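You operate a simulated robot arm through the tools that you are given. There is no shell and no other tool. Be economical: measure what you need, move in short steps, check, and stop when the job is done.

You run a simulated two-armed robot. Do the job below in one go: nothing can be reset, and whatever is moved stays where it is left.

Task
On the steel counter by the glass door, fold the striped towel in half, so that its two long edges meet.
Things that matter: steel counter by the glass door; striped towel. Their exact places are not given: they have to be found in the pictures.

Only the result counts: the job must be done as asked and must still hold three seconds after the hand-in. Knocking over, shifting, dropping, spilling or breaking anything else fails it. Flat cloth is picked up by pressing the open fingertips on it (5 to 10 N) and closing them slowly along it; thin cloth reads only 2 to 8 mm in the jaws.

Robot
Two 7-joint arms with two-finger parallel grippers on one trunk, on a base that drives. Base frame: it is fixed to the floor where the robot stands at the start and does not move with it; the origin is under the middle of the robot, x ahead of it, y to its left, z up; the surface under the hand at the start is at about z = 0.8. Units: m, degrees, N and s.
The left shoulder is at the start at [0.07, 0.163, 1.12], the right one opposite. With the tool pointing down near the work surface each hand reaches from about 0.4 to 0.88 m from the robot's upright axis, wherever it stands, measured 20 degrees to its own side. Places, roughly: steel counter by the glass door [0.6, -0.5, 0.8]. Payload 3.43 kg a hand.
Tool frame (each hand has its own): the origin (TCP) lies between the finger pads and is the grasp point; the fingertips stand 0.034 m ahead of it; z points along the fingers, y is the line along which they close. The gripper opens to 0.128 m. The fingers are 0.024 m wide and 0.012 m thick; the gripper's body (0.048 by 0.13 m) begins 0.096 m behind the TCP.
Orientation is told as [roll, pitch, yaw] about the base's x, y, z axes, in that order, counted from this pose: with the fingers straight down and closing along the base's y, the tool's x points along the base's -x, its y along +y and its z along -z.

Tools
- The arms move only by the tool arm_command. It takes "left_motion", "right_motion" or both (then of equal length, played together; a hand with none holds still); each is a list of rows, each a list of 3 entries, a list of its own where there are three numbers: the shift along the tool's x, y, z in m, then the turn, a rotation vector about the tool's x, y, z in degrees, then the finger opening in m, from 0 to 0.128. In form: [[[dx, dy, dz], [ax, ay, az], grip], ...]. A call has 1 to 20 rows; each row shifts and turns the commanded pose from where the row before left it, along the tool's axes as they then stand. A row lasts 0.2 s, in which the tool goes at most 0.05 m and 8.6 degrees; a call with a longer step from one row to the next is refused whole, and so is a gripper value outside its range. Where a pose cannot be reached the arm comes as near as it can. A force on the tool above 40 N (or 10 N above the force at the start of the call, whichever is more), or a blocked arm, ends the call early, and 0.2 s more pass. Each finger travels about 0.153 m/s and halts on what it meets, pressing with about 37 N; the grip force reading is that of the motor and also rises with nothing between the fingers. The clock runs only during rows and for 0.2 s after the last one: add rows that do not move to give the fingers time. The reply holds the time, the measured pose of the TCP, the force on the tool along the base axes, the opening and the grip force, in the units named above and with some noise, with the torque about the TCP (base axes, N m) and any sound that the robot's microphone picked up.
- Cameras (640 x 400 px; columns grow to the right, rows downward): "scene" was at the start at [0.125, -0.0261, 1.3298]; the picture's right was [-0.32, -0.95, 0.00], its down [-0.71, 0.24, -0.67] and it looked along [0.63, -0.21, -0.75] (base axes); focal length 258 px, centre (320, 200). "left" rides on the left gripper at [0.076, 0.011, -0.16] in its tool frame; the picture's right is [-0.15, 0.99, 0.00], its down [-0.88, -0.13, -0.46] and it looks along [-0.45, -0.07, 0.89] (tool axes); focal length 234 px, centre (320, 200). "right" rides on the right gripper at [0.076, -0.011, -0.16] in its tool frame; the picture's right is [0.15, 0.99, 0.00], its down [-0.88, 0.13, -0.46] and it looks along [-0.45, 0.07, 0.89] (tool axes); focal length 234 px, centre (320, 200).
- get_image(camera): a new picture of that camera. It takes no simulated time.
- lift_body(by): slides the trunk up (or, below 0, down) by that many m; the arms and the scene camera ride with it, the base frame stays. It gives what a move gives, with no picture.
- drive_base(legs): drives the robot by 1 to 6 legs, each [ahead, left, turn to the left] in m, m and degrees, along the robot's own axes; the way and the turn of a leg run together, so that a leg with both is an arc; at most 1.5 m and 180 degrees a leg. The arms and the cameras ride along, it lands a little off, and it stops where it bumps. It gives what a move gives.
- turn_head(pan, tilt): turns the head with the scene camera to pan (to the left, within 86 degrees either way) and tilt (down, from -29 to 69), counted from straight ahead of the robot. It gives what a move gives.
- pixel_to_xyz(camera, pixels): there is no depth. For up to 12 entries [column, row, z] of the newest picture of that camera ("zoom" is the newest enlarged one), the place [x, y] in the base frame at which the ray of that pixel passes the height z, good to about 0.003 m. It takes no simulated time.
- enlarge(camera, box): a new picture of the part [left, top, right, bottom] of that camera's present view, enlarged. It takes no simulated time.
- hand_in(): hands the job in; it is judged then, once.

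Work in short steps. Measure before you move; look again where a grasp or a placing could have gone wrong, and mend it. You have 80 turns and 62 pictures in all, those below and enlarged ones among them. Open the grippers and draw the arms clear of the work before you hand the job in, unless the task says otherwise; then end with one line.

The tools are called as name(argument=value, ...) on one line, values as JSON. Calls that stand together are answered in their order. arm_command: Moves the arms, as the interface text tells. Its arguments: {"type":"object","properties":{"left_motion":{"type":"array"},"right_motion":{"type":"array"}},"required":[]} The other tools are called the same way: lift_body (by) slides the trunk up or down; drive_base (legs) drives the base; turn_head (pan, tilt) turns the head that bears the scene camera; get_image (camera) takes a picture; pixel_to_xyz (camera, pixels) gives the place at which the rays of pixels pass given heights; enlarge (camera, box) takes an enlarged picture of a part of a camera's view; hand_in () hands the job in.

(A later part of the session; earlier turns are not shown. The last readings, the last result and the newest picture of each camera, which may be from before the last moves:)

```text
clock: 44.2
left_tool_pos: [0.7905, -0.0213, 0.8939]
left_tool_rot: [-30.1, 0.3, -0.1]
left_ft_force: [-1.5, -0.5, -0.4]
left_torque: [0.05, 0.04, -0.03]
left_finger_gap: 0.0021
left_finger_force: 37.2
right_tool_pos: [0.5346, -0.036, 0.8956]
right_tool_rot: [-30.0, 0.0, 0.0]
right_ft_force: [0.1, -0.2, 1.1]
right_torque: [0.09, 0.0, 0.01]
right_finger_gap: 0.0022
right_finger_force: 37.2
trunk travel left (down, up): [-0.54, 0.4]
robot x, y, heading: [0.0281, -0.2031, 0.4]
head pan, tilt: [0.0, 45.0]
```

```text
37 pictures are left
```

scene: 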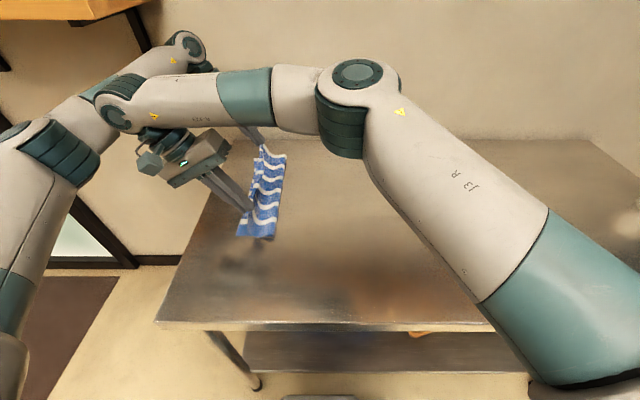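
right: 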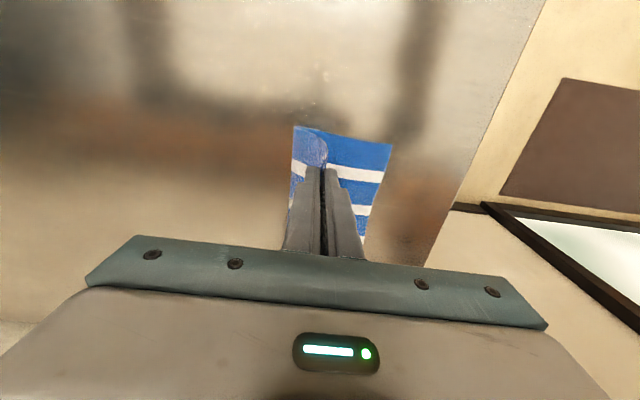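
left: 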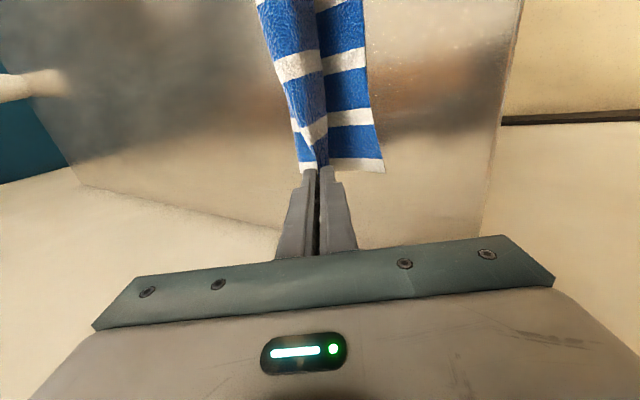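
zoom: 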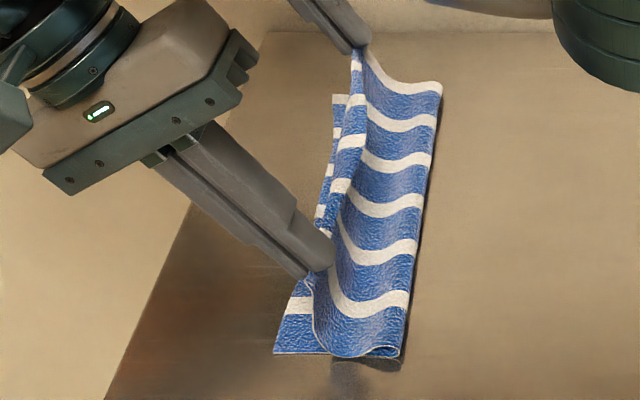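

The flap hangs well. I lower it onto the lower half: near tip toward y≈-0.026, far tip toward y≈-0.012, ending TCP z≈0.84.

arm_command(left_motion=[[[0, 0.0124, 0.00845], [0, 0, 0], 0.0], [[0, 0.0124, 0.00845], [0, 0, 0], 0.0], [[0, 0.0124, 0.00845], [0, 0, 0], 0.0], [[0, 0.0123, 0.0084], [0, 0, 0], 0.0], [[0, 0, 0], [0, 0, 0], 0.0]], right_motion=[[[0, 0.0128, 0.00865], [0, 0, 0], 0.0], [[0, 0.0128, 0.00865], [0, 0, 0], 0.0], [[0, 0.0128, 0.00865], [0, 0, 0], 0.0], [[0, 0.0128, 0.00865], [0, 0, 0], 0.0], [[0, 0, 0], [0, 0, 0], 0.0]])

enlarge(camera="scene", box=[180, 130, 320, 250])

get_image(camera="left")

get_image(camera="right")

```text
clock: 45.4
left_tool_pos: [0.7896, 0.0061, 0.841]
left_tool_rot: [-29.9, 0.3, -0.1]
left_ft_force: [0.2, -0.4, 0.2]
left_torque: [0.06, 0.01, 0.0]
left_finger_gap: 0.0021
left_finger_force: 36.9
right_tool_pos: [0.5412, -0.0293, 0.8553]
right_tool_rot: [-29.8, -0.1, 0.0]
right_ft_force: [0.3, 0.2, -1.1]
right_torque: [0.06, 0.01, 0.03]
right_finger_gap: 0.0021
right_finger_force: 37.4
right hand out of reach, approached as far as the arm can: row 2, 3, 4
trunk travel left (down, up): [-0.54, 0.4]
robot x, y, heading: [0.0265, -0.2077, 0.4]
head pan, tilt: [0.0, 45.0]
```

```text
3.33 times, centred on (250, 190) of scene
```

zoom: 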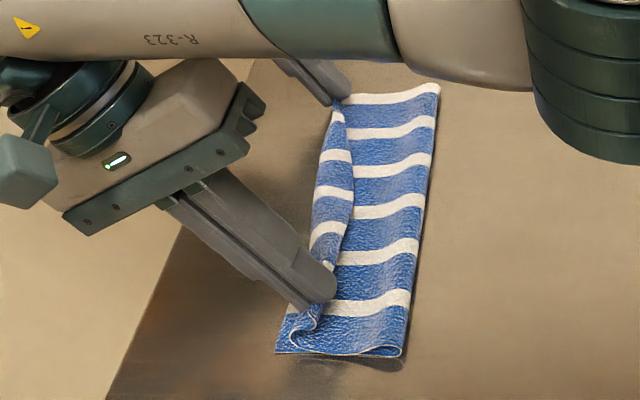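

```text
35 pictures are left
```

left: 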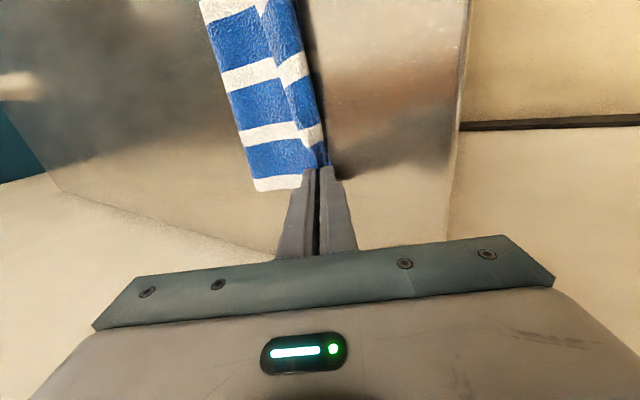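

```text
34 pictures are left
```

right: 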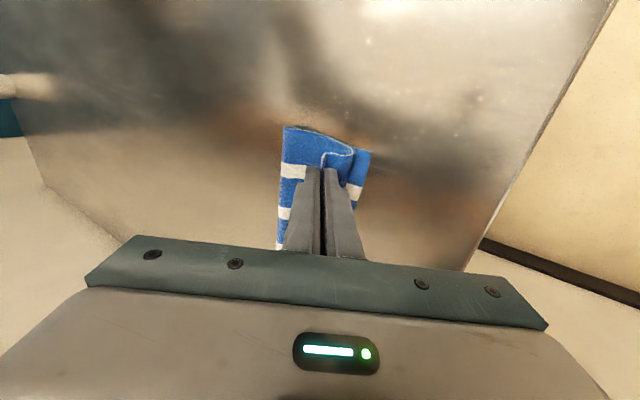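

The left side is down; the right arm can't lower at 30° lean. The free edge is curled back as a hem on top. I straighten the right hand to 10° lean, lower it, then will release and sweep the hem open.

arm_command(right_motion=[[[0, 0, 0], [-6.67, 0, 0], 0.0], [[0, 0, 0], [-6.67, 0, 0], 0.0], [[0, 0, 0], [-6.67, 0, 0], 0.0], [[0, 0.005, 0.005], [0, 0, 0], 0.0], [[0, 0.006, 0.005], [0, 0, 0], 0.0], [[0, 0, 0], [0, 0, 0], 0.0]])

enlarge(camera="scene", box=[180, 130, 320, 250])

```text
clock: 46.8
left_tool_pos: [0.7897, 0.0054, 0.8405]
left_tool_rot: [-29.9, 0.2, -0.1]
left_ft_force: [0.2, 0.4, -1.2]
left_torque: [0.05, -0.01, 0.0]
left_finger_gap: 0.0019
left_finger_force: 36.4
right_tool_pos: [0.5409, -0.02, 0.8451]
right_tool_rot: [-9.9, 0.0, 0.0]
right_ft_force: [-1.0, 1.0, 0.8]
right_torque: [-0.02, 0.01, -0.02]
right_finger_gap: 0.002
right_finger_force: 37.0
trunk travel left (down, up): [-0.54, 0.4]
robot x, y, heading: [0.0257, -0.2051, 0.3]
head pan, tilt: [0.0, 45.0]
```

```text
3.33 times, centred on (250, 190) of scene
```

zoom: 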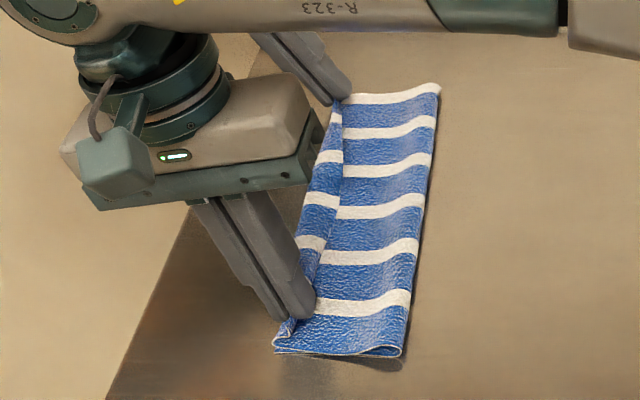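

Now the flap lies along the left edge. I open both hands to 0.03 m, then draw back along the fingers and look.

arm_command(left_motion=[[[0, 0, 0], [0, 0, 0], 0.01], [[0, 0, 0], [0, 0, 0], 0.03], [[0, 0, 0], [0, 0, 0], 0.03], [[0, 0, -0.02], [0, 0, 0], 0.03], [[0, 0, -0.03], [0, 0, 0], 0.03], [[0, 0, -0.03], [0, 0, 0], 0.03]], right_motion=[[[0, 0, 0], [0, 0, 0], 0.01], [[0, 0, 0], [0, 0, 0], 0.03], [[0, 0, 0], [0, 0, 0], 0.03], [[0, 0, -0.02], [0, 0, 0], 0.03], [[0, 0, -0.03], [0, 0, 0], 0.03], [[0, 0, -0.03], [0, 0, 0], 0.03]])

enlarge(camera="scene", box=[180, 130, 320, 250])

get_image(camera="left")

get_image(camera="right")

```text
clock: 48.2
left_tool_pos: [0.7909, 0.0464, 0.9083]
left_tool_rot: [-29.9, 0.3, -0.3]
left_ft_force: [0.2, -0.6, -0.3]
left_torque: [0.02, -0.01, 0.03]
left_finger_gap: 0.0298
left_finger_force: 0.1
right_tool_pos: [0.54, -0.0058, 0.9249]
right_tool_rot: [-9.9, -0.1, 0.2]
right_ft_force: [0.6, -0.3, 0.7]
right_torque: [-0.02, -0.05, 0.0]
right_finger_gap: 0.0299
right_finger_force: 0.0
trunk travel left (down, up): [-0.54, 0.4]
robot x, y, heading: [0.0268, -0.2052, 0.3]
head pan, tilt: [0.0, 45.0]
```

```text
3.33 times, centred on (250, 190) of scene
```

zoom: 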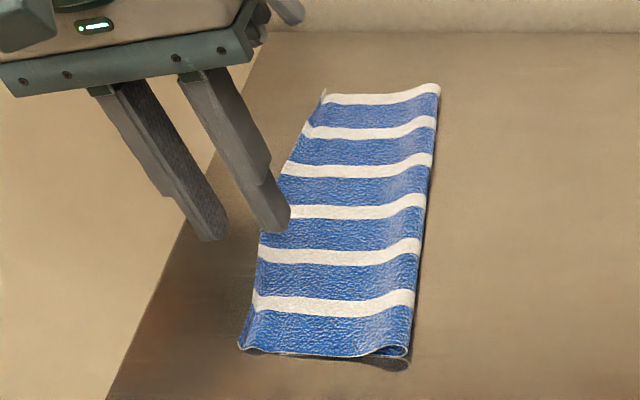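

```text
31 pictures are left
```

left: 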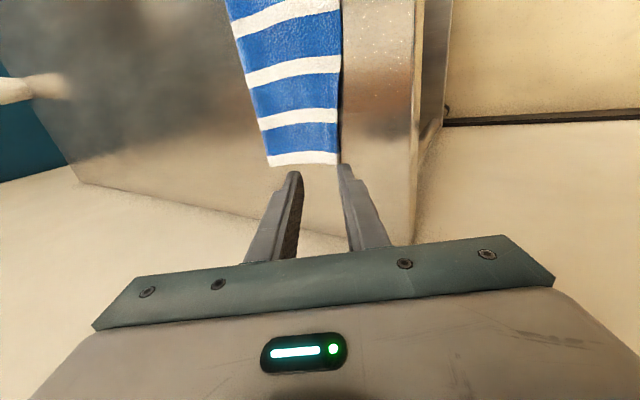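

```text
30 pictures are left
```

right: 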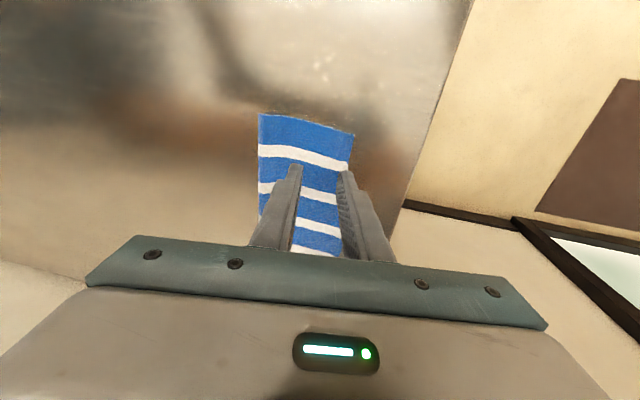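

The hem sprang open by itself. I draw the right hand away to -y, then the left back and up, to inspect the edges.

arm_command(right_motion=[[[0, 0, -0.03], [-5, 0, 0], 0.03], [[0, 0, -0.03], [-5, 0, 0], 0.03], [[0, -0.04, -0.01], [0, 0, 0], 0.03], [[0, -0.045, 0], [0, 0, 0], 0.03], [[0, -0.045, 0], [0, 0, 0], 0.03], [[0, -0.045, 0], [0, 0, 0], 0.03], [[0, -0.045, 0], [0, 0, 0], 0.03], [[0, -0.045, 0], [0, 0, 0], 0.03], [[0, -0.045, 0], [0, 0, 0], 0.03], [[0, -0.045, 0], [0, 0, 0], 0.03], [[0, -0.045, 0], [0, 0, 0], 0.03]])

arm_command(left_motion=[[[0, 0, -0.02], [-7.5, 0, 0], 0.03], [[0, 0, -0.02], [-7.5, 0, 0], 0.03], [[0, 0, -0.02], [-7.5, 0, 0], 0.03], [[0, 0, -0.02], [-7.5, 0, 0], 0.03], [[0.04, 0.01, 0], [0, 0, 0], 0.03], [[0.04, 0.01, 0], [0, 0, 0], 0.03], [[0.04, 0.01, 0], [0, 0, 0], 0.03], [[0.04, 0.01, 0], [0, 0, 0], 0.03], [[0.04, 0.01, 0], [0, 0, 0], 0.03], [[0.04, 0.01, 0], [0, 0, 0], 0.03], [[0.04, 0.01, 0], [0, 0, 0], 0.03]])

get_image(camera="scene")

```text
clock: 50.6
left_tool_pos: [0.7921, 0.0442, 0.9103]
left_tool_rot: [-29.8, 0.2, -0.1]
left_ft_force: [0.3, 0.8, -0.2]
left_torque: [0.02, 0.0, 0.0]
left_finger_gap: 0.0301
left_finger_force: 0.0
right_tool_pos: [0.5397, -0.4005, 0.994]
right_tool_rot: [0.3, -0.1, 0.1]
right_ft_force: [0.2, -1.1, -0.2]
right_torque: [0.03, 0.0, 0.02]
right_finger_gap: 0.0302
right_finger_force: 0.2
trunk travel left (down, up): [-0.54, 0.4]
robot x, y, heading: [0.0249, -0.2032, 0.2]
head pan, tilt: [0.0, 45.0]
```

```text
clock: 53.0
left_tool_pos: [0.5087, 0.1419, 0.9863]
left_tool_rot: [0.0, 0.2, -0.1]
left_ft_force: [0.4, 0.3, -0.6]
left_torque: [0.02, -0.04, 0.02]
left_finger_gap: 0.0299
left_finger_force: 0.1
right_tool_pos: [0.5385, -0.397, 0.9941]
right_tool_rot: [0.0, -0.1, 0.0]
right_ft_force: [-0.7, -0.4, 0.0]
right_torque: [-0.03, 0.04, 0.02]
right_finger_gap: 0.03
right_finger_force: 0.1
trunk travel left (down, up): [-0.54, 0.4]
robot x, y, heading: [0.0265, -0.2031, -0.1]
head pan, tilt: [0.0, 45.0]
```

```text
29 pictures are left
```

scene: 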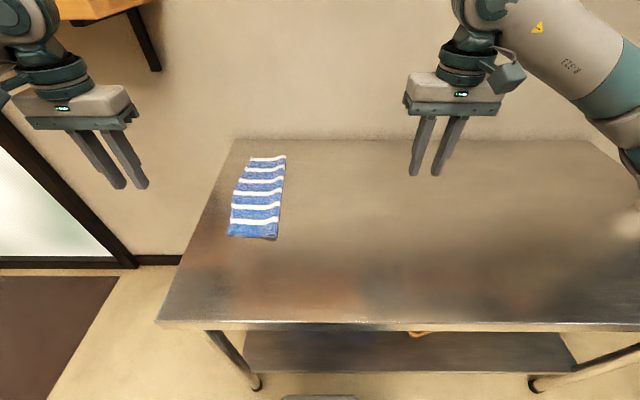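

enlarge(camera="scene", box=[210, 145, 300, 245])

get_image(camera="left")

```text
4.00 times, centred on (255, 195) of scene
```

zoom: 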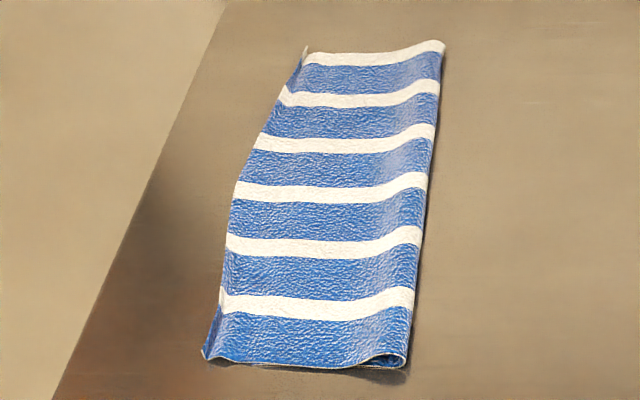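

```text
27 pictures are left
```

left: 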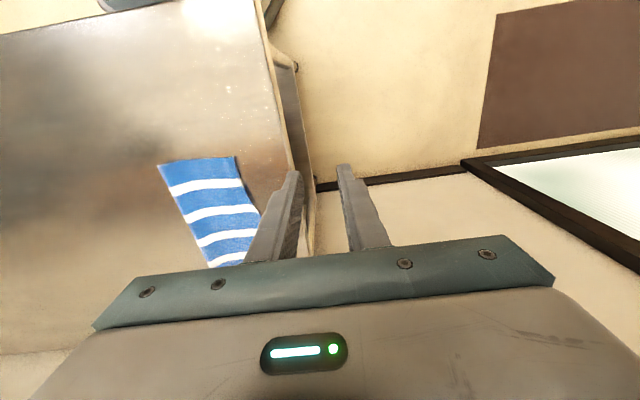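

I measure the top flap's edge along the left side against the lower edge's known line (y -0.015 near to 0.0 far).

pixel_to_xyz(camera="zoom", pixels=[[203, 355, 0.802], [220, 305, 0.802], [226, 250, 0.802], [234, 195, 0.802], [256, 145, 0.802], [280, 98, 0.802], [306, 48, 0.802], [407, 365, 0.802], [445, 45, 0.802], [425, 200, 0.802], [225, 363, 0.802], [240, 367, 0.802]])

enlarge(camera="scene", box=[222, 210, 262, 240])

enlarge(camera="scene", box=[235, 150, 290, 190])

```text
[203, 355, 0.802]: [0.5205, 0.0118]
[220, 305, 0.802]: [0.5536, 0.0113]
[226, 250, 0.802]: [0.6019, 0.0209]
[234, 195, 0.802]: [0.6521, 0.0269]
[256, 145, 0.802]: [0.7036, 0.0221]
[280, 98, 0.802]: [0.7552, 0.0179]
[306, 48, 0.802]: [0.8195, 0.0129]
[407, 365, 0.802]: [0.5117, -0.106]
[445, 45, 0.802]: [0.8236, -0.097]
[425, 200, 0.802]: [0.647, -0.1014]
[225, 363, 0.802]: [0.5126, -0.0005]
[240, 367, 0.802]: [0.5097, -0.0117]
```

```text
13.33 times, centred on (242, 225) of scene
```

zoom: 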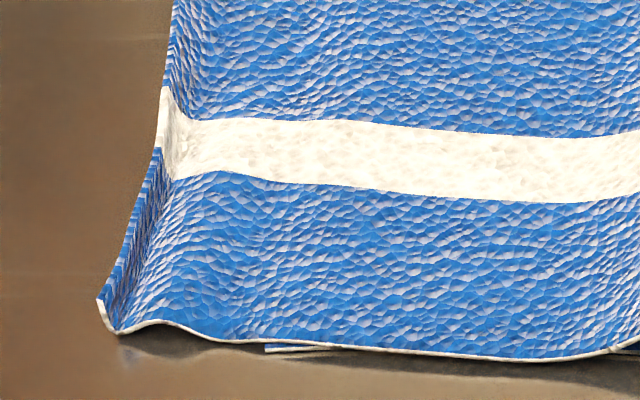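

```text
10.00 times, centred on (262, 170) of scene
```

zoom: 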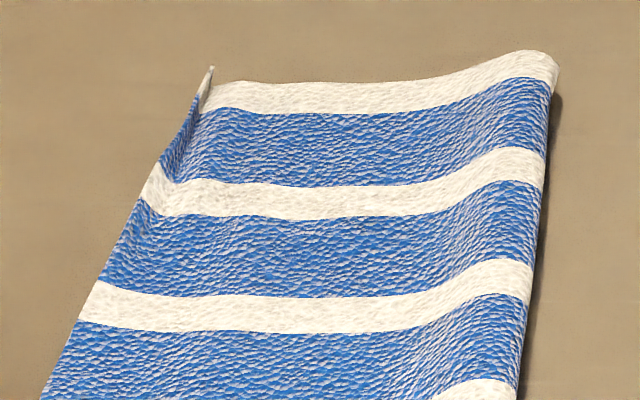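

The flap overshoots the lower edge by about 3 cm near and 1-2 cm far, with a ~1 cm lip standing up along the edge. That lip can be gripped directly; I bring both hands back over it (left to (0.79,0.012), right to (0.541,0.008), z 0.88).

arm_command(left_motion=[[[-0.0351, -0.0163, 0.0133], [0, 0, 0], 0.04], [[-0.0351, -0.0163, 0.0133], [0, 0, 0], 0.04], [[-0.0351, -0.0163, 0.0133], [0, 0, 0], 0.04], [[-0.0351, -0.0163, 0.0133], [0, 0, 0], 0.04], [[-0.0351, -0.0163, 0.0133], [0, 0, 0], 0.04], [[-0.0351, -0.0163, 0.0133], [0, 0, 0], 0.04], [[-0.0351, -0.0163, 0.0133], [0, 0, 0], 0.04], [[-0.0351, -0.0163, 0.0133], [0, 0, 0], 0.04], [[0, 0, 0], [0, 0, 0], 0.04]])

arm_command(right_motion=[[[0, 0.0405, 0.0114], [0, 0, 0], 0.04], [[0, 0.0405, 0.0114], [0, 0, 0], 0.04], [[0, 0.0405, 0.0114], [0, 0, 0], 0.04], [[0, 0.0405, 0.0114], [0, 0, 0], 0.04], [[0, 0.0405, 0.0114], [0, 0, 0], 0.04], [[0, 0.0405, 0.0114], [0, 0, 0], 0.04], [[0, 0.0405, 0.0114], [0, 0, 0], 0.04], [[0, 0.0405, 0.0114], [0, 0, 0], 0.04], [[0, 0.0405, 0.0114], [0, 0, 0], 0.04], [[0, 0.0405, 0.0114], [0, 0, 0], 0.04], [[0, 0, 0], [0, 0, 0], 0.04]])

get_image(camera="left")

get_image(camera="right")

```text
clock: 55.0
left_tool_pos: [0.7922, 0.0136, 0.8799]
left_tool_rot: [0.1, 0.3, 0.0]
left_ft_force: [-0.4, -0.1, -0.1]
left_torque: [-0.04, -0.04, -0.03]
left_finger_gap: 0.0402
left_finger_force: 0.1
right_tool_pos: [0.5396, -0.3972, 0.9932]
right_tool_rot: [0.1, -0.1, 0.0]
right_ft_force: [0.1, 0.7, 1.5]
right_torque: [-0.03, -0.05, -0.02]
right_finger_gap: 0.0301
right_finger_force: 0.1
trunk travel left (down, up): [-0.54, 0.4]
robot x, y, heading: [0.0252, -0.2082, 0.2]
head pan, tilt: [0.0, 45.0]
```

```text
clock: 57.4
left_tool_pos: [0.7923, 0.0114, 0.8784]
left_tool_rot: [0.1, 0.4, -0.2]
left_ft_force: [-0.1, 0.0, -0.5]
left_torque: [0.05, 0.02, 0.0]
left_finger_gap: 0.0397
left_finger_force: 0.0
right_tool_pos: [0.5406, 0.0049, 0.8779]
right_tool_rot: [0.0, -0.1, 0.0]
right_ft_force: [0.3, -0.4, -0.9]
right_torque: [0.0, 0.0, 0.0]
right_finger_gap: 0.0398
right_finger_force: 0.1
trunk travel left (down, up): [-0.54, 0.4]
robot x, y, heading: [0.0255, -0.2033, 0.5]
head pan, tilt: [0.0, 45.0]
```

```text
24 pictures are left
```

left: 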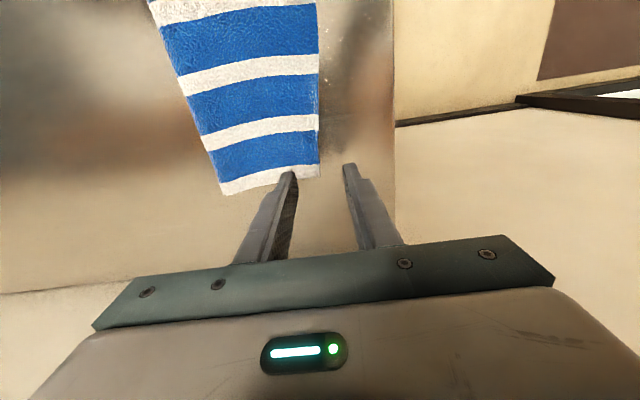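

```text
23 pictures are left
```

right: 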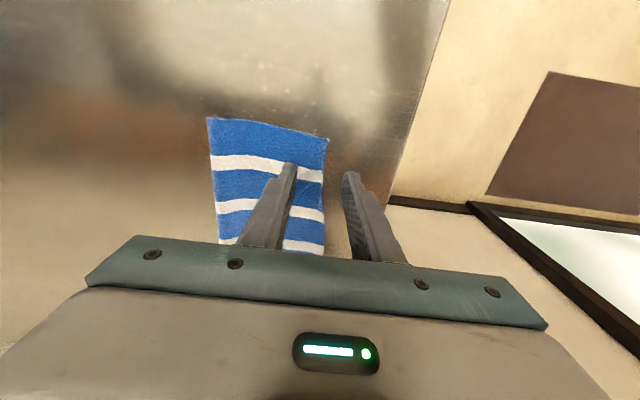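

The lip lies between the fingers of both hands. I lower to z≈0.840 and close gently.

arm_command(left_motion=[[[0, 0, 0.013], [0, 0, 0], 0.04], [[0, 0, 0.013], [0, 0, 0], 0.04], [[0, 0, 0.009], [0, 0, 0], 0.04], [[0, 0, 0.003], [0, 0, 0], 0.04], [[0, 0, 0], [0, 0, 0], 0.034], [[0, 0, 0], [0, 0, 0], 0.028], [[0, 0, 0], [0, 0, 0], 0.022], [[0, 0, 0], [0, 0, 0], 0.016], [[0, 0, 0], [0, 0, 0], 0.01], [[0, 0, 0], [0, 0, 0], 0.005], [[0, 0, 0], [0, 0, 0], 0.0], [[0, 0, 0], [0, 0, 0], 0.0]], right_motion=[[[0, 0, 0.013], [0, 0, 0], 0.04], [[0, 0, 0.013], [0, 0, 0], 0.04], [[0, 0, 0.009], [0, 0, 0], 0.04], [[0, 0, 0.003], [0, 0, 0], 0.04], [[0, 0, 0], [0, 0, 0], 0.034], [[0, 0, 0], [0, 0, 0], 0.028], [[0, 0, 0], [0, 0, 0], 0.022], [[0, 0, 0], [0, 0, 0], 0.016], [[0, 0, 0], [0, 0, 0], 0.01], [[0, 0, 0], [0, 0, 0], 0.005], [[0, 0, 0], [0, 0, 0], 0.0], [[0, 0, 0], [0, 0, 0], 0.0]])

get_image(camera="left")

get_image(camera="right")

```text
clock: 60.0
left_tool_pos: [0.7953, 0.0123, 0.841]
left_tool_rot: [0.2, 0.3, -0.2]
left_ft_force: [0.0, -0.4, 0.8]
left_torque: [0.0, -0.01, 0.02]
left_finger_gap: 0.0017
left_finger_force: 36.3
right_tool_pos: [0.5399, 0.0068, 0.8417]
right_tool_rot: [0.1, 0.0, 0.0]
right_ft_force: [-0.1, 0.0, -0.1]
right_torque: [0.0, 0.02, 0.0]
right_finger_gap: 0.0019
right_finger_force: 36.6
trunk travel left (down, up): [-0.54, 0.4]
robot x, y, heading: [0.0273, -0.2076, 0.3]
head pan, tilt: [0.0, 45.0]
```

```text
22 pictures are left
```

left: 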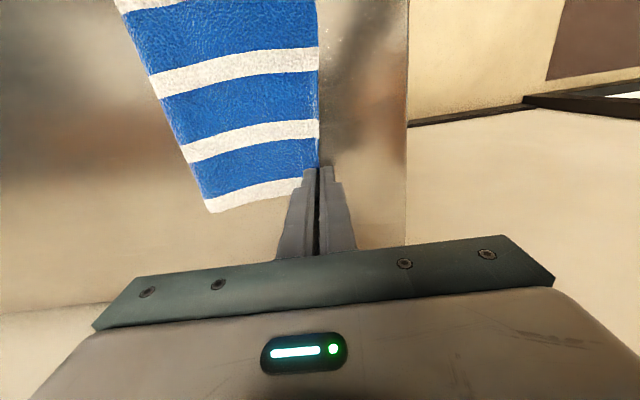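

```text
21 pictures are left
```

right: 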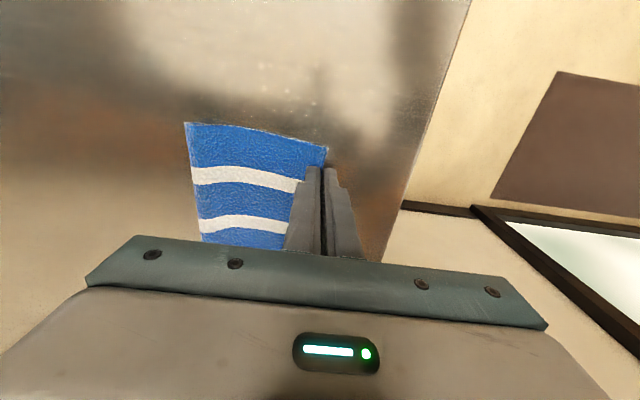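

Gaps read 1.7 and 1.9 mm; I lift 0.03 m to see whether the edge comes along.

arm_command(left_motion=[[[0, -0.002, -0.01], [0, 0, 0], 0.0], [[0, -0.004, -0.01], [0, 0, 0], 0.0], [[0, -0.004, -0.01], [0, 0, 0], 0.0], [[0, 0, 0], [0, 0, 0], 0.0]], right_motion=[[[0, -0.002, -0.01], [0, 0, 0], 0.0], [[0, -0.004, -0.01], [0, 0, 0], 0.0], [[0, -0.004, -0.01], [0, 0, 0], 0.0], [[0, 0, 0], [0, 0, 0], 0.0]])

enlarge(camera="scene", box=[190, 135, 310, 245])

```text
clock: 61.0
left_tool_pos: [0.7925, 0.0021, 0.8701]
left_tool_rot: [0.2, 0.3, -0.1]
left_ft_force: [0.1, -0.5, -0.7]
left_torque: [-0.01, 0.04, -0.03]
left_finger_gap: 0.0016
left_finger_force: 36.2
right_tool_pos: [0.5424, -0.0035, 0.8712]
right_tool_rot: [0.2, 0.0, 0.0]
right_ft_force: [-0.1, -0.4, -0.1]
right_torque: [-0.01, 0.0, -0.04]
right_finger_gap: 0.0016
right_finger_force: 36.3
trunk travel left (down, up): [-0.54, 0.4]
robot x, y, heading: [0.0251, -0.2061, 0.2]
head pan, tilt: [0.0, 45.0]
```

```text
3.64 times, centred on (250, 190) of scene
```

zoom: 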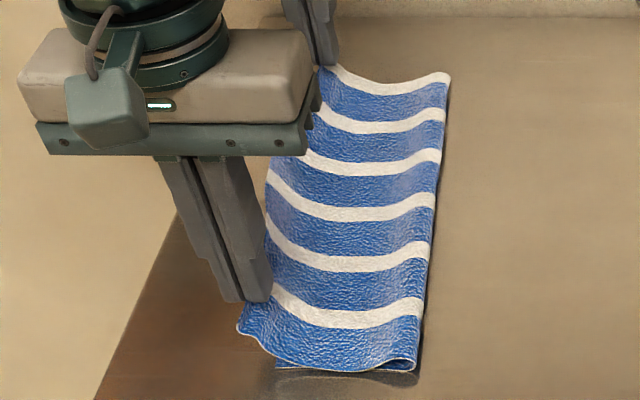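

Both hold the single flap edge. I move near -0.026 m and far -0.011 m in y, and lower back down to z≈0.841.

arm_command(left_motion=[[[0, -0.006, 0], [0, 0, 0], 0.0], [[0, -0.005, 0.006], [0, 0, 0], 0.0], [[0, 0, 0.01], [0, 0, 0], 0.0], [[0, 0, 0.01], [0, 0, 0], 0.0], [[0, 0, 0.003], [0, 0, 0], 0.0], [[0, 0, 0], [0, 0, 0], 0.0]], right_motion=[[[0, -0.013, 0], [0, 0, 0], 0.0], [[0, -0.013, 0.006], [0, 0, 0], 0.0], [[0, 0, 0.01], [0, 0, 0], 0.0], [[0, 0, 0.01], [0, 0, 0], 0.0], [[0, 0, 0.003], [0, 0, 0], 0.0], [[0, 0, 0], [0, 0, 0], 0.0]])

enlarge(camera="scene", box=[190, 135, 310, 245])

```text
clock: 62.4
left_tool_pos: [0.7904, -0.0093, 0.8417]
left_tool_rot: [0.0, 0.3, -0.1]
left_ft_force: [0.6, -0.4, 3.8]
left_torque: [0.02, 0.01, -0.01]
left_finger_gap: 0.0016
left_finger_force: 36.0
right_tool_pos: [0.5418, -0.0283, 0.8438]
right_tool_rot: [0.1, -0.1, -0.1]
right_ft_force: [0.1, -0.2, 2.5]
right_torque: [0.02, 0.08, -0.02]
right_finger_gap: 0.0017
right_finger_force: 36.7
trunk travel left (down, up): [-0.54, 0.4]
robot x, y, heading: [0.0234, -0.2042, 0.6]
head pan, tilt: [0.0, 45.0]
```

```text
3.64 times, centred on (250, 190) of scene
```

zoom: 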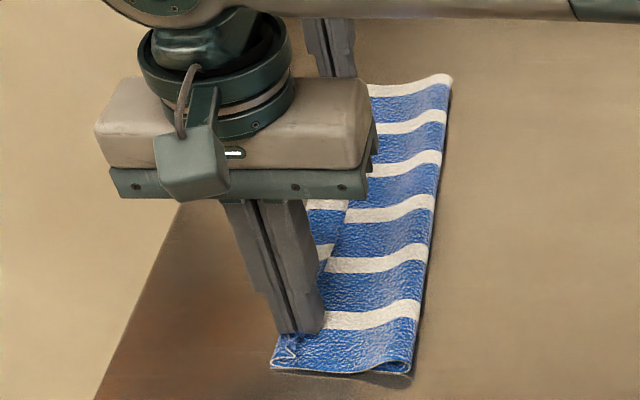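

It lies in contact. I release and draw straight up, as before.

arm_command(left_motion=[[[0, 0, 0], [0, 0, 0], 0.01], [[0, 0, 0], [0, 0, 0], 0.03], [[0, 0, 0], [0, 0, 0], 0.03], [[0, 0, -0.02], [0, 0, 0], 0.03], [[0, 0, -0.03], [0, 0, 0], 0.03], [[0, 0, -0.03], [0, 0, 0], 0.03]], right_motion=[[[0, 0, 0], [0, 0, 0], 0.01], [[0, 0, 0], [0, 0, 0], 0.03], [[0, 0, 0], [0, 0, 0], 0.03], [[0, 0, -0.02], [0, 0, 0], 0.03], [[0, 0, -0.03], [0, 0, 0], 0.03], [[0, 0, -0.03], [0, 0, 0], 0.03]])

arm_command(right_motion=[[[0, 0, -0.03], [0, 0, 0], 0.03], [[0, -0.045, -0.02], [0, 0, 0], 0.03], [[0, -0.045, 0], [0, 0, 0], 0.03], [[0, -0.045, 0], [0, 0, 0], 0.03], [[0, -0.045, 0], [0, 0, 0], 0.03], [[0, -0.045, 0], [0, 0, 0], 0.03], [[0, -0.045, 0], [0, 0, 0], 0.03], [[0, -0.045, 0], [0, 0, 0], 0.03]])

enlarge(camera="scene", box=[205, 145, 305, 245])

get_image(camera="left")

```text
clock: 63.8
left_tool_pos: [0.7915, -0.0124, 0.9232]
left_tool_rot: [0.1, 0.4, 0.0]
left_ft_force: [-0.5, -0.3, -0.4]
left_torque: [-0.03, -0.03, -0.02]
left_finger_gap: 0.0301
left_finger_force: 0.0
right_tool_pos: [0.5393, -0.0286, 0.9233]
right_tool_rot: [0.1, -0.1, 0.1]
right_ft_force: [-0.8, 0.4, 0.0]
right_torque: [0.03, -0.01, -0.03]
right_finger_gap: 0.03
right_finger_force: 0.1
trunk travel left (down, up): [-0.54, 0.4]
robot x, y, heading: [0.0257, -0.2029, 0.2]
head pan, tilt: [0.0, 45.0]
```

```text
clock: 65.6
left_tool_pos: [0.7928, -0.0123, 0.9217]
left_tool_rot: [0.2, 0.3, -0.1]
left_ft_force: [-0.7, -0.1, 0.1]
left_torque: [0.05, -0.01, -0.03]
left_finger_gap: 0.03
left_finger_force: 0.0
right_tool_pos: [0.5414, -0.3476, 0.9746]
right_tool_rot: [0.2, -0.1, 0.0]
right_ft_force: [-0.7, 0.0, -0.3]
right_torque: [0.03, -0.03, 0.0]
right_finger_gap: 0.0299
right_finger_force: 0.2
trunk travel left (down, up): [-0.54, 0.4]
robot x, y, heading: [0.0271, -0.2049, 0.5]
head pan, tilt: [0.0, 45.0]
```

```text
4.00 times, centred on (255, 195) of scene
```

zoom: 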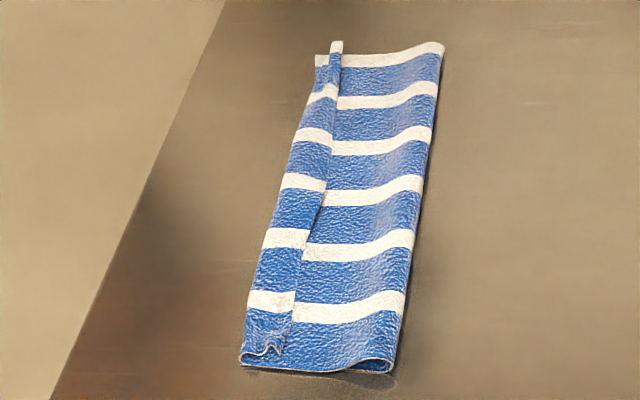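

```text
17 pictures are left
```

left: 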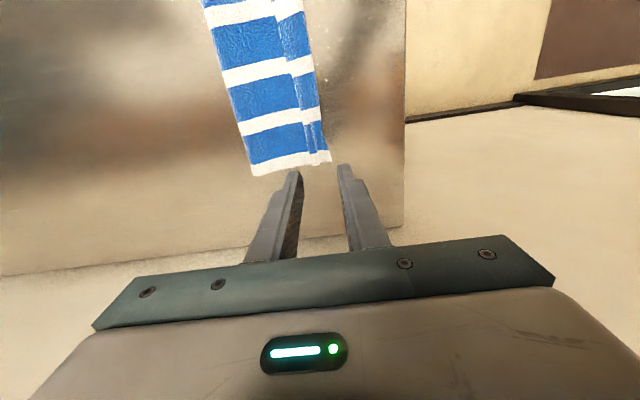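

The hem stayed folded back on the flap this time (free edge from (293,300) to (333,100) in the zoom). I measure the hem's free edge and its ridge so I can push it open with closed fingertips.

pixel_to_xyz(camera="zoom", pixels=[[283, 348, 0.808], [293, 300, 0.808], [304, 245, 0.808], [322, 195, 0.808], [330, 140, 0.808], [335, 100, 0.808], [342, 45, 0.808], [242, 350, 0.804], [262, 245, 0.804], [283, 180, 0.804], [305, 110, 0.804], [315, 62, 0.804]])

enlarge(camera="scene", box=[230, 205, 275, 240])

```text
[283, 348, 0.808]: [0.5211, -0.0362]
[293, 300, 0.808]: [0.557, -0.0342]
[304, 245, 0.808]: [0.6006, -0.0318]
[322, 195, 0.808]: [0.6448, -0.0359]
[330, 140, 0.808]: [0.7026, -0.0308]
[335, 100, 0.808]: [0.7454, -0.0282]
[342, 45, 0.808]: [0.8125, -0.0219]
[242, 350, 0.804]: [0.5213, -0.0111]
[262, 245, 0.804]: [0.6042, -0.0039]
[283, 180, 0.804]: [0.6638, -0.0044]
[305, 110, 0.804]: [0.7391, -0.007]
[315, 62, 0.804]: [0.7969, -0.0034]
```

```text
11.43 times, centred on (252, 222) of scene
```

zoom: 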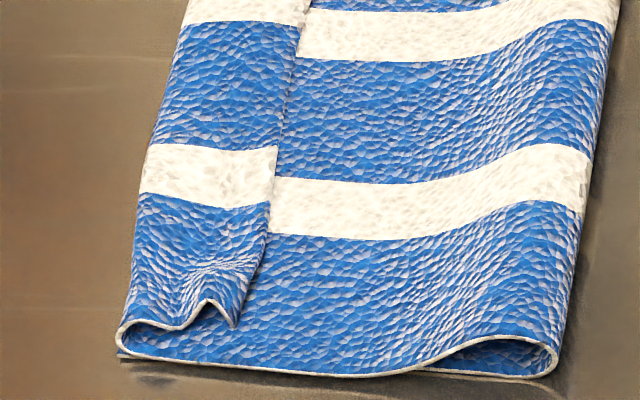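

The hem is about 2.5 cm wide, free edge at y≈-0.035 near and -0.028 far. I bring both closed hands down just inside that edge (left (0.763,-0.05), right (0.565,-0.056)).

arm_command(left_motion=[[[0.01, -0.013, 0.0], [0, 0, 0], 0.0], [[0.01, -0.013, 0.0], [0, 0, 0], 0.0], [[0.01, -0.012, 0.0], [0, 0, 0], 0.0], [[0, 0, 0.02], [0, 0, 0], 0.0], [[0, 0, 0.02], [0, 0, 0], 0.0], [[0, 0, 0.02], [0, 0, 0], 0.0], [[0, 0, 0], [0, 0, 0], 0.0], [[0, 0, 0.012], [0, 0, 0], 0.0], [[0, 0, 0.008], [0, 0, 0], 0.0], [[0, 0, 0], [0, 0, 0], 0.0]], right_motion=[[[-0.004, 0.042, 0.0], [0, 0, 0], 0.0], [[-0.004, 0.042, 0.005], [0, 0, 0], 0.0], [[-0.004, 0.042, 0.01], [0, 0, 0], 0.0], [[-0.003, 0.042, 0.01], [0, 0, 0], 0.0], [[-0.003, 0.042, 0.015], [0, 0, 0], 0.0], [[-0.003, 0.042, 0.02], [0, 0, 0], 0.0], [[-0.003, 0.04, 0.02], [0, 0, 0], 0.0], [[0, 0, 0.025], [0, 0, 0], 0.0], [[0, 0, 0.028], [0, 0, 0], 0.0], [[0, 0, 0], [0, 0, 0], 0.0]])

enlarge(camera="scene", box=[205, 145, 305, 245])

```text
clock: 67.8
left_tool_pos: [0.7612, -0.0475, 0.842]
left_tool_rot: [0.1, 0.3, -0.1]
left_ft_force: [-0.1, -1.0, -0.3]
left_torque: [-0.01, 0.03, 0.0]
left_finger_gap: 0.0001
left_finger_force: 33.3
right_tool_pos: [0.5668, -0.0526, 0.8376]
right_tool_rot: [0.1, -0.1, 0.1]
right_ft_force: [-0.3, -1.1, 0.1]
right_torque: [0.03, -0.01, -0.01]
right_finger_gap: 0.0
right_finger_force: 33.3
trunk travel left (down, up): [-0.54, 0.4]
robot x, y, heading: [0.0251, -0.2056, 0.4]
head pan, tilt: [0.0, 45.0]
```

```text
4.00 times, centred on (255, 195) of scene
```

zoom: 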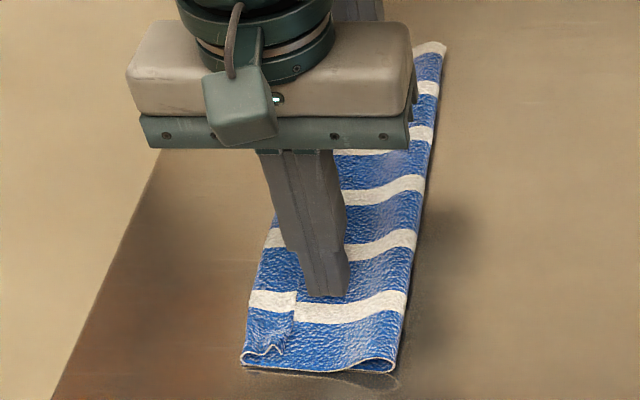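

Both stand just inside the hem's free edge, without force. I lower the left 3 mm and sweep both toward +y by 0.085 m, rising slightly over the ridge.

arm_command(left_motion=[[[0, 0, 0.0035], [0, 0, 0], 0.0], [[0, 0.006, 0], [0, 0, 0], 0.0], [[0, 0.006, 0], [0, 0, 0], 0.0], [[0, 0.006, 0], [0, 0, 0], 0.0], [[0, 0.006, 0], [0, 0, 0], 0.0], [[0, 0.006, -0.002], [0, 0, 0], 0.0], [[0, 0.006, -0.002], [0, 0, 0], 0.0], [[0, 0.006, -0.002], [0, 0, 0], 0.0], [[0, 0.006, 0], [0, 0, 0], 0.0], [[0, 0.006, 0], [0, 0, 0], 0.0], [[0, 0.006, 0], [0, 0, 0], 0.0], [[0, 0.006, 0], [0, 0, 0], 0.0], [[0, 0.006, 0], [0, 0, 0], 0.0], [[0, 0.006, 0], [0, 0, 0], 0.0], [[0, 0.006, 0], [0, 0, 0], 0.0]], right_motion=[[[0, 0, 0], [0, 0, 0], 0.0], [[0, 0.006, 0], [0, 0, 0], 0.0], [[0, 0.006, 0], [0, 0, 0], 0.0], [[0, 0.006, 0], [0, 0, 0], 0.0], [[0, 0.006, 0], [0, 0, 0], 0.0], [[0, 0.006, -0.002], [0, 0, 0], 0.0], [[0, 0.006, -0.002], [0, 0, 0], 0.0], [[0, 0.006, -0.002], [0, 0, 0], 0.0], [[0, 0.006, 0], [0, 0, 0], 0.0], [[0, 0.006, 0], [0, 0, 0], 0.0], [[0, 0.006, 0], [0, 0, 0], 0.0], [[0, 0.006, 0], [0, 0, 0], 0.0], [[0, 0.006, 0], [0, 0, 0], 0.0], [[0, 0.006, 0], [0, 0, 0], 0.0], [[0, 0.006, 0], [0, 0, 0], 0.0]])

enlarge(camera="scene", box=[205, 145, 305, 245])

```text
clock: 71.0
left_tool_pos: [0.7613, 0.0353, 0.8451]
left_tool_rot: [0.1, 0.4, -0.2]
left_ft_force: [0.2, 0.1, 0.2]
left_torque: [0.0, 0.01, 0.0]
left_finger_gap: 0.0
left_finger_force: 32.4
right_tool_pos: [0.5638, 0.0329, 0.8465]
right_tool_rot: [0.1, 0.0, 0.0]
right_ft_force: [-0.8, -0.1, -0.3]
right_torque: [0.0, 0.02, 0.0]
right_finger_gap: 0.0001
right_finger_force: 33.1
trunk travel left (down, up): [-0.54, 0.4]
robot x, y, heading: [0.0261, -0.2023, 0.3]
head pan, tilt: [0.0, 45.0]
```

```text
4.00 times, centred on (255, 195) of scene
```

zoom: 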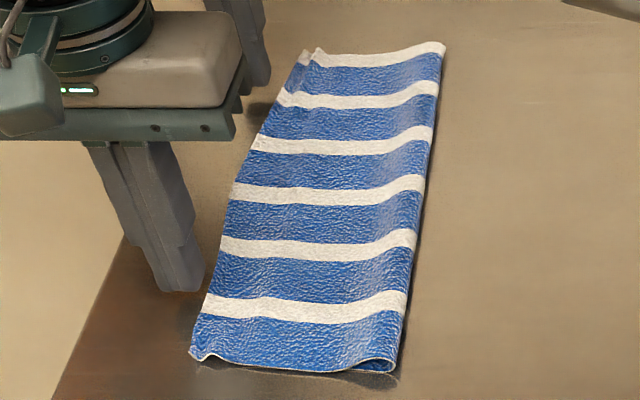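

The hem is open and flat; the flap overshoots the lower edge by ~3 cm. I measure its edge for a regrip: (190,355), (203,305), (235,185), (258,138), (283,92), (302,52).

pixel_to_xyz(camera="zoom", pixels=[[190, 355, 0.801], [200, 318, 0.801], [206, 293, 0.801], [220, 240, 0.801], [235, 185, 0.801], [258, 138, 0.801], [280, 95, 0.801], [292, 72, 0.801], [302, 52, 0.801], [200, 364, 0.801], [220, 366, 0.801]])

```text
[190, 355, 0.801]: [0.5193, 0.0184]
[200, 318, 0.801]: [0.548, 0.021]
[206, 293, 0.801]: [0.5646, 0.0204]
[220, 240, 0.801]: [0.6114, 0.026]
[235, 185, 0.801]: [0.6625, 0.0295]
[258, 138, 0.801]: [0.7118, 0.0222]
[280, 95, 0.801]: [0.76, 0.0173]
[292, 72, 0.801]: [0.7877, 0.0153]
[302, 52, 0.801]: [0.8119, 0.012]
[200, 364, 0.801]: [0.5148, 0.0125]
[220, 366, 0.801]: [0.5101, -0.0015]
```

I reposition with a 0.02 m opening over the flap's edge: right to (0.548,0.014), left to (0.785,0.008), first at z≈0.865, then down to 0.838.

arm_command(left_motion=[[[0, 0, -0.03], [0, 0, 0], 0.02], [[-0.012, -0.0137, 0], [0, 0, 0], 0.02], [[-0.012, -0.0136, 0], [0, 0, 0], 0.02], [[0, 0, 0.015], [0, 0, 0], 0.02], [[0, 0, 0.015], [0, 0, 0], 0.02], [[0, 0, 0.007], [0, 0, 0], 0.02], [[0, 0, 0], [0, 0, 0], 0.02]], right_motion=[[[0, 0, -0.03], [0, 0, 0], 0.02], [[0.008, -0.0095, 0], [0, 0, 0], 0.02], [[0.008, -0.0094, 0], [0, 0, 0], 0.02], [[0, 0, 0.015], [0, 0, 0], 0.02], [[0, 0, 0.015], [0, 0, 0], 0.02], [[0, 0, 0.008], [0, 0, 0], 0.02], [[0, 0, 0], [0, 0, 0], 0.02]])

get_image(camera="left")

get_image(camera="right")

```text
clock: 72.6
left_tool_pos: [0.7826, 0.0092, 0.8366]
left_tool_rot: [0.2, 0.3, -0.2]
left_ft_force: [-0.8, -0.1, -0.5]
left_torque: [0.01, 0.03, 0.0]
left_finger_gap: 0.0198
left_finger_force: 0.1
right_tool_pos: [0.5471, 0.0123, 0.8398]
right_tool_rot: [0.0, 0.0, 0.0]
right_ft_force: [-1.1, -0.3, 0.1]
right_torque: [0.03, 0.0, -0.04]
right_finger_gap: 0.0198
right_finger_force: 0.1
trunk travel left (down, up): [-0.54, 0.4]
robot x, y, heading: [0.0253, -0.2056, 0.3]
head pan, tilt: [0.0, 45.0]
```

```text
13 pictures are left
```

left: 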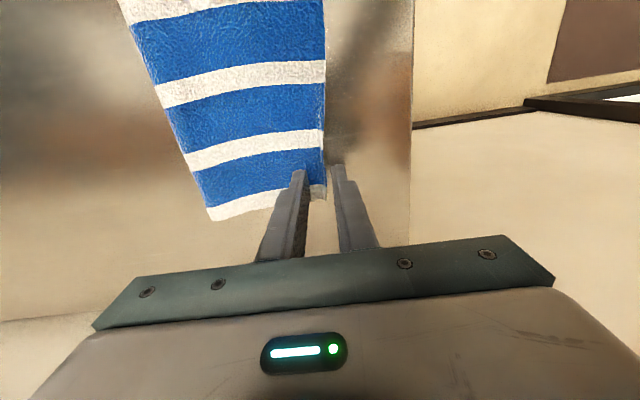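

```text
12 pictures are left
```

right: 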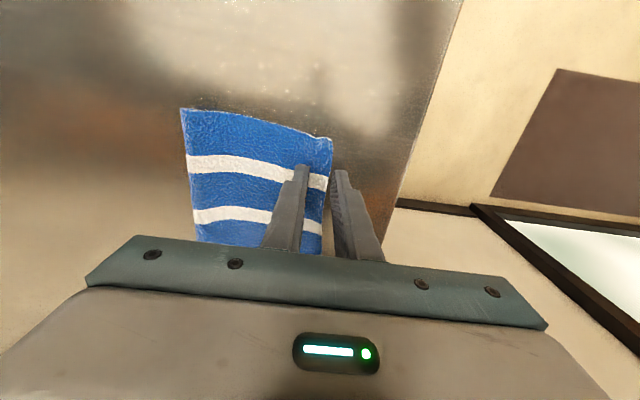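

The edge lies in both gaps. I press down lightly to get 5-10 N.

arm_command(left_motion=[[[0, 0, 0.0006], [0, 0, 0], 0.02], [[0, 0, 0.0005], [0, 0, 0], 0.02], [[0, 0, 0], [0, 0, 0], 0.02]], right_motion=[[[0, 0, 0.0025], [0, 0, 0], 0.02], [[0, 0, 0.0012], [0, 0, 0], 0.02], [[0, 0, 0], [0, 0, 0], 0.02]])

```text
clock: 73.4
left_tool_pos: [0.7844, 0.0088, 0.8368]
left_tool_rot: [0.1, 0.2, -0.1]
left_ft_force: [-0.1, 0.7, 1.4]
left_torque: [0.01, -0.03, -0.02]
left_finger_gap: 0.0198
left_finger_force: 0.1
right_tool_pos: [0.5486, 0.013, 0.8362]
right_tool_rot: [0.2, -0.1, 0.0]
right_ft_force: [2.7, 0.4, 15.6]
right_torque: [-0.33, -0.09, 0.07]
right_finger_gap: 0.0197
right_finger_force: 0.2
trunk travel left (down, up): [-0.54, 0.4]
robot x, y, heading: [0.0244, -0.2099, 0.4]
head pan, tilt: [0.0, 45.0]
```

Right presses 15.6 N, left 1.4 N: I ease the right 0.4 mm, lower the left 0.8 mm, then close slowly.

arm_command(left_motion=[[[0, 0, 0.0008], [0, 0, 0], 0.02], [[0, 0, 0], [0, 0, 0], 0.018], [[0, 0, 0], [0, 0, 0], 0.016], [[0, 0, 0], [0, 0, 0], 0.014], [[0, 0, 0], [0, 0, 0], 0.012], [[0, 0, 0], [0, 0, 0], 0.01], [[0, 0, 0], [0, 0, 0], 0.008], [[0, 0, 0], [0, 0, 0], 0.006], [[0, 0, 0], [0, 0, 0], 0.004], [[0, 0, 0], [0, 0, 0], 0.002], [[0, 0, 0], [0, 0, 0], 0.0], [[0, 0, 0], [0, 0, 0], 0.0]], right_motion=[[[0, 0, -0.0004], [0, 0, 0], 0.02], [[0, 0, 0], [0, 0, 0], 0.018], [[0, 0, 0], [0, 0, 0], 0.016], [[0, 0, 0], [0, 0, 0], 0.014], [[0, 0, 0], [0, 0, 0], 0.012], [[0, 0, 0], [0, 0, 0], 0.01], [[0, 0, 0], [0, 0, 0], 0.008], [[0, 0, 0], [0, 0, 0], 0.006], [[0, 0, 0], [0, 0, 0], 0.004], [[0, 0, 0], [0, 0, 0], 0.002], [[0, 0, 0], [0, 0, 0], 0.0], [[0, 0, 0], [0, 0, 0], 0.0]])

```text
clock: 76.0
left_tool_pos: [0.7838, 0.0075, 0.8362]
left_tool_rot: [0.0, 0.2, -0.1]
left_ft_force: [-2.1, 1.6, 2.0]
left_torque: [-0.04, 0.04, -0.02]
left_finger_gap: 0.0017
left_finger_force: 36.4
right_tool_pos: [0.5472, 0.0128, 0.8361]
right_tool_rot: [0.2, -0.2, 0.0]
right_ft_force: [1.6, -2.1, 19.6]
right_torque: [-0.29, 0.02, 0.06]
right_finger_gap: 0.0016
right_finger_force: 36.3
trunk travel left (down, up): [-0.54, 0.4]
robot x, y, heading: [0.0231, -0.2058, 0.2]
head pan, tilt: [0.0, 45.0]
```

Both read ~1.7 mm (empty is 0.0), so the cloth is held. I lift the flap up to vertical above the proper fold line so the crease can re-form.

arm_command(left_motion=[[[0, 0, -0.015], [0, 0, 0], 0.0], [[0, -0.01, -0.02], [0, 0, 0], 0.0], [[0, -0.02, -0.02], [0, 0, 0], 0.0], [[0, -0.025, -0.018], [0, 0, 0], 0.0], [[0, -0.03, -0.012], [0, 0, 0], 0.0], [[0, -0.03, -0.008], [0, 0, 0], 0.0], [[0, -0.005, 0], [0, 0, 0], 0.0], [[0, 0, 0], [0, 0, 0], 0.0]], right_motion=[[[0, 0, -0.015], [0, 0, 0], 0.0], [[0, -0.01, -0.02], [0, 0, 0], 0.0], [[0, -0.02, -0.02], [0, 0, 0], 0.0], [[0, -0.025, -0.018], [0, 0, 0], 0.0], [[0, -0.03, -0.012], [0, 0, 0], 0.0], [[0, -0.03, -0.008], [0, 0, 0], 0.0], [[0, -0.022, 0], [0, 0, 0], 0.0], [[0, 0, 0], [0, 0, 0], 0.0]])

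enlarge(camera="scene", box=[205, 125, 315, 245])

```text
clock: 77.8
left_tool_pos: [0.7844, -0.1119, 0.9268]
left_tool_rot: [0.2, 0.3, -0.2]
left_ft_force: [0.0, 0.2, -0.1]
left_torque: [0.0, 0.01, 0.02]
left_finger_gap: 0.0019
left_finger_force: 36.7
right_tool_pos: [0.5518, -0.1253, 0.9256]
right_tool_rot: [0.2, -0.2, 0.0]
right_ft_force: [-0.1, 1.0, 0.8]
right_torque: [-0.02, -0.01, -0.01]
right_finger_gap: 0.0016
right_finger_force: 37.0
trunk travel left (down, up): [-0.54, 0.4]
robot x, y, heading: [0.0255, -0.2066, 0.2]
head pan, tilt: [0.0, 45.0]
```

```text
3.33 times, centred on (260, 185) of scene
```

zoom: 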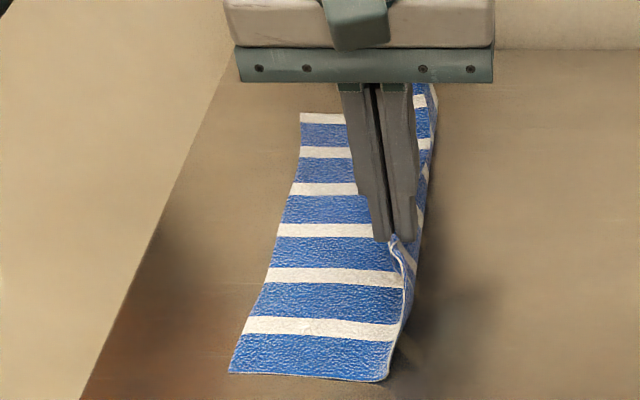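

The lower layer lies flat now. I measure its left edge: (228,373), (246,320), (268,270), (283,210), (292,180), (298,145), (300,113), and the crease near (388,380).

pixel_to_xyz(camera="zoom", pixels=[[228, 373, 0.801], [246, 320, 0.801], [267, 270, 0.801], [277, 228, 0.801], [290, 185, 0.801], [297, 148, 0.801], [300, 113, 0.801], [388, 380, 0.801]])

```text
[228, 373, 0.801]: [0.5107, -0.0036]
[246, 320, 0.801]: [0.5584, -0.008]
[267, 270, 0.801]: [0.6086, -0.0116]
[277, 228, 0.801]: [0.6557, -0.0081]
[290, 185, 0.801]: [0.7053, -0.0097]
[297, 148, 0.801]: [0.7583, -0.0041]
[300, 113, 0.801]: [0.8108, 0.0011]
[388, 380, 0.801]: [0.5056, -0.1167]
```

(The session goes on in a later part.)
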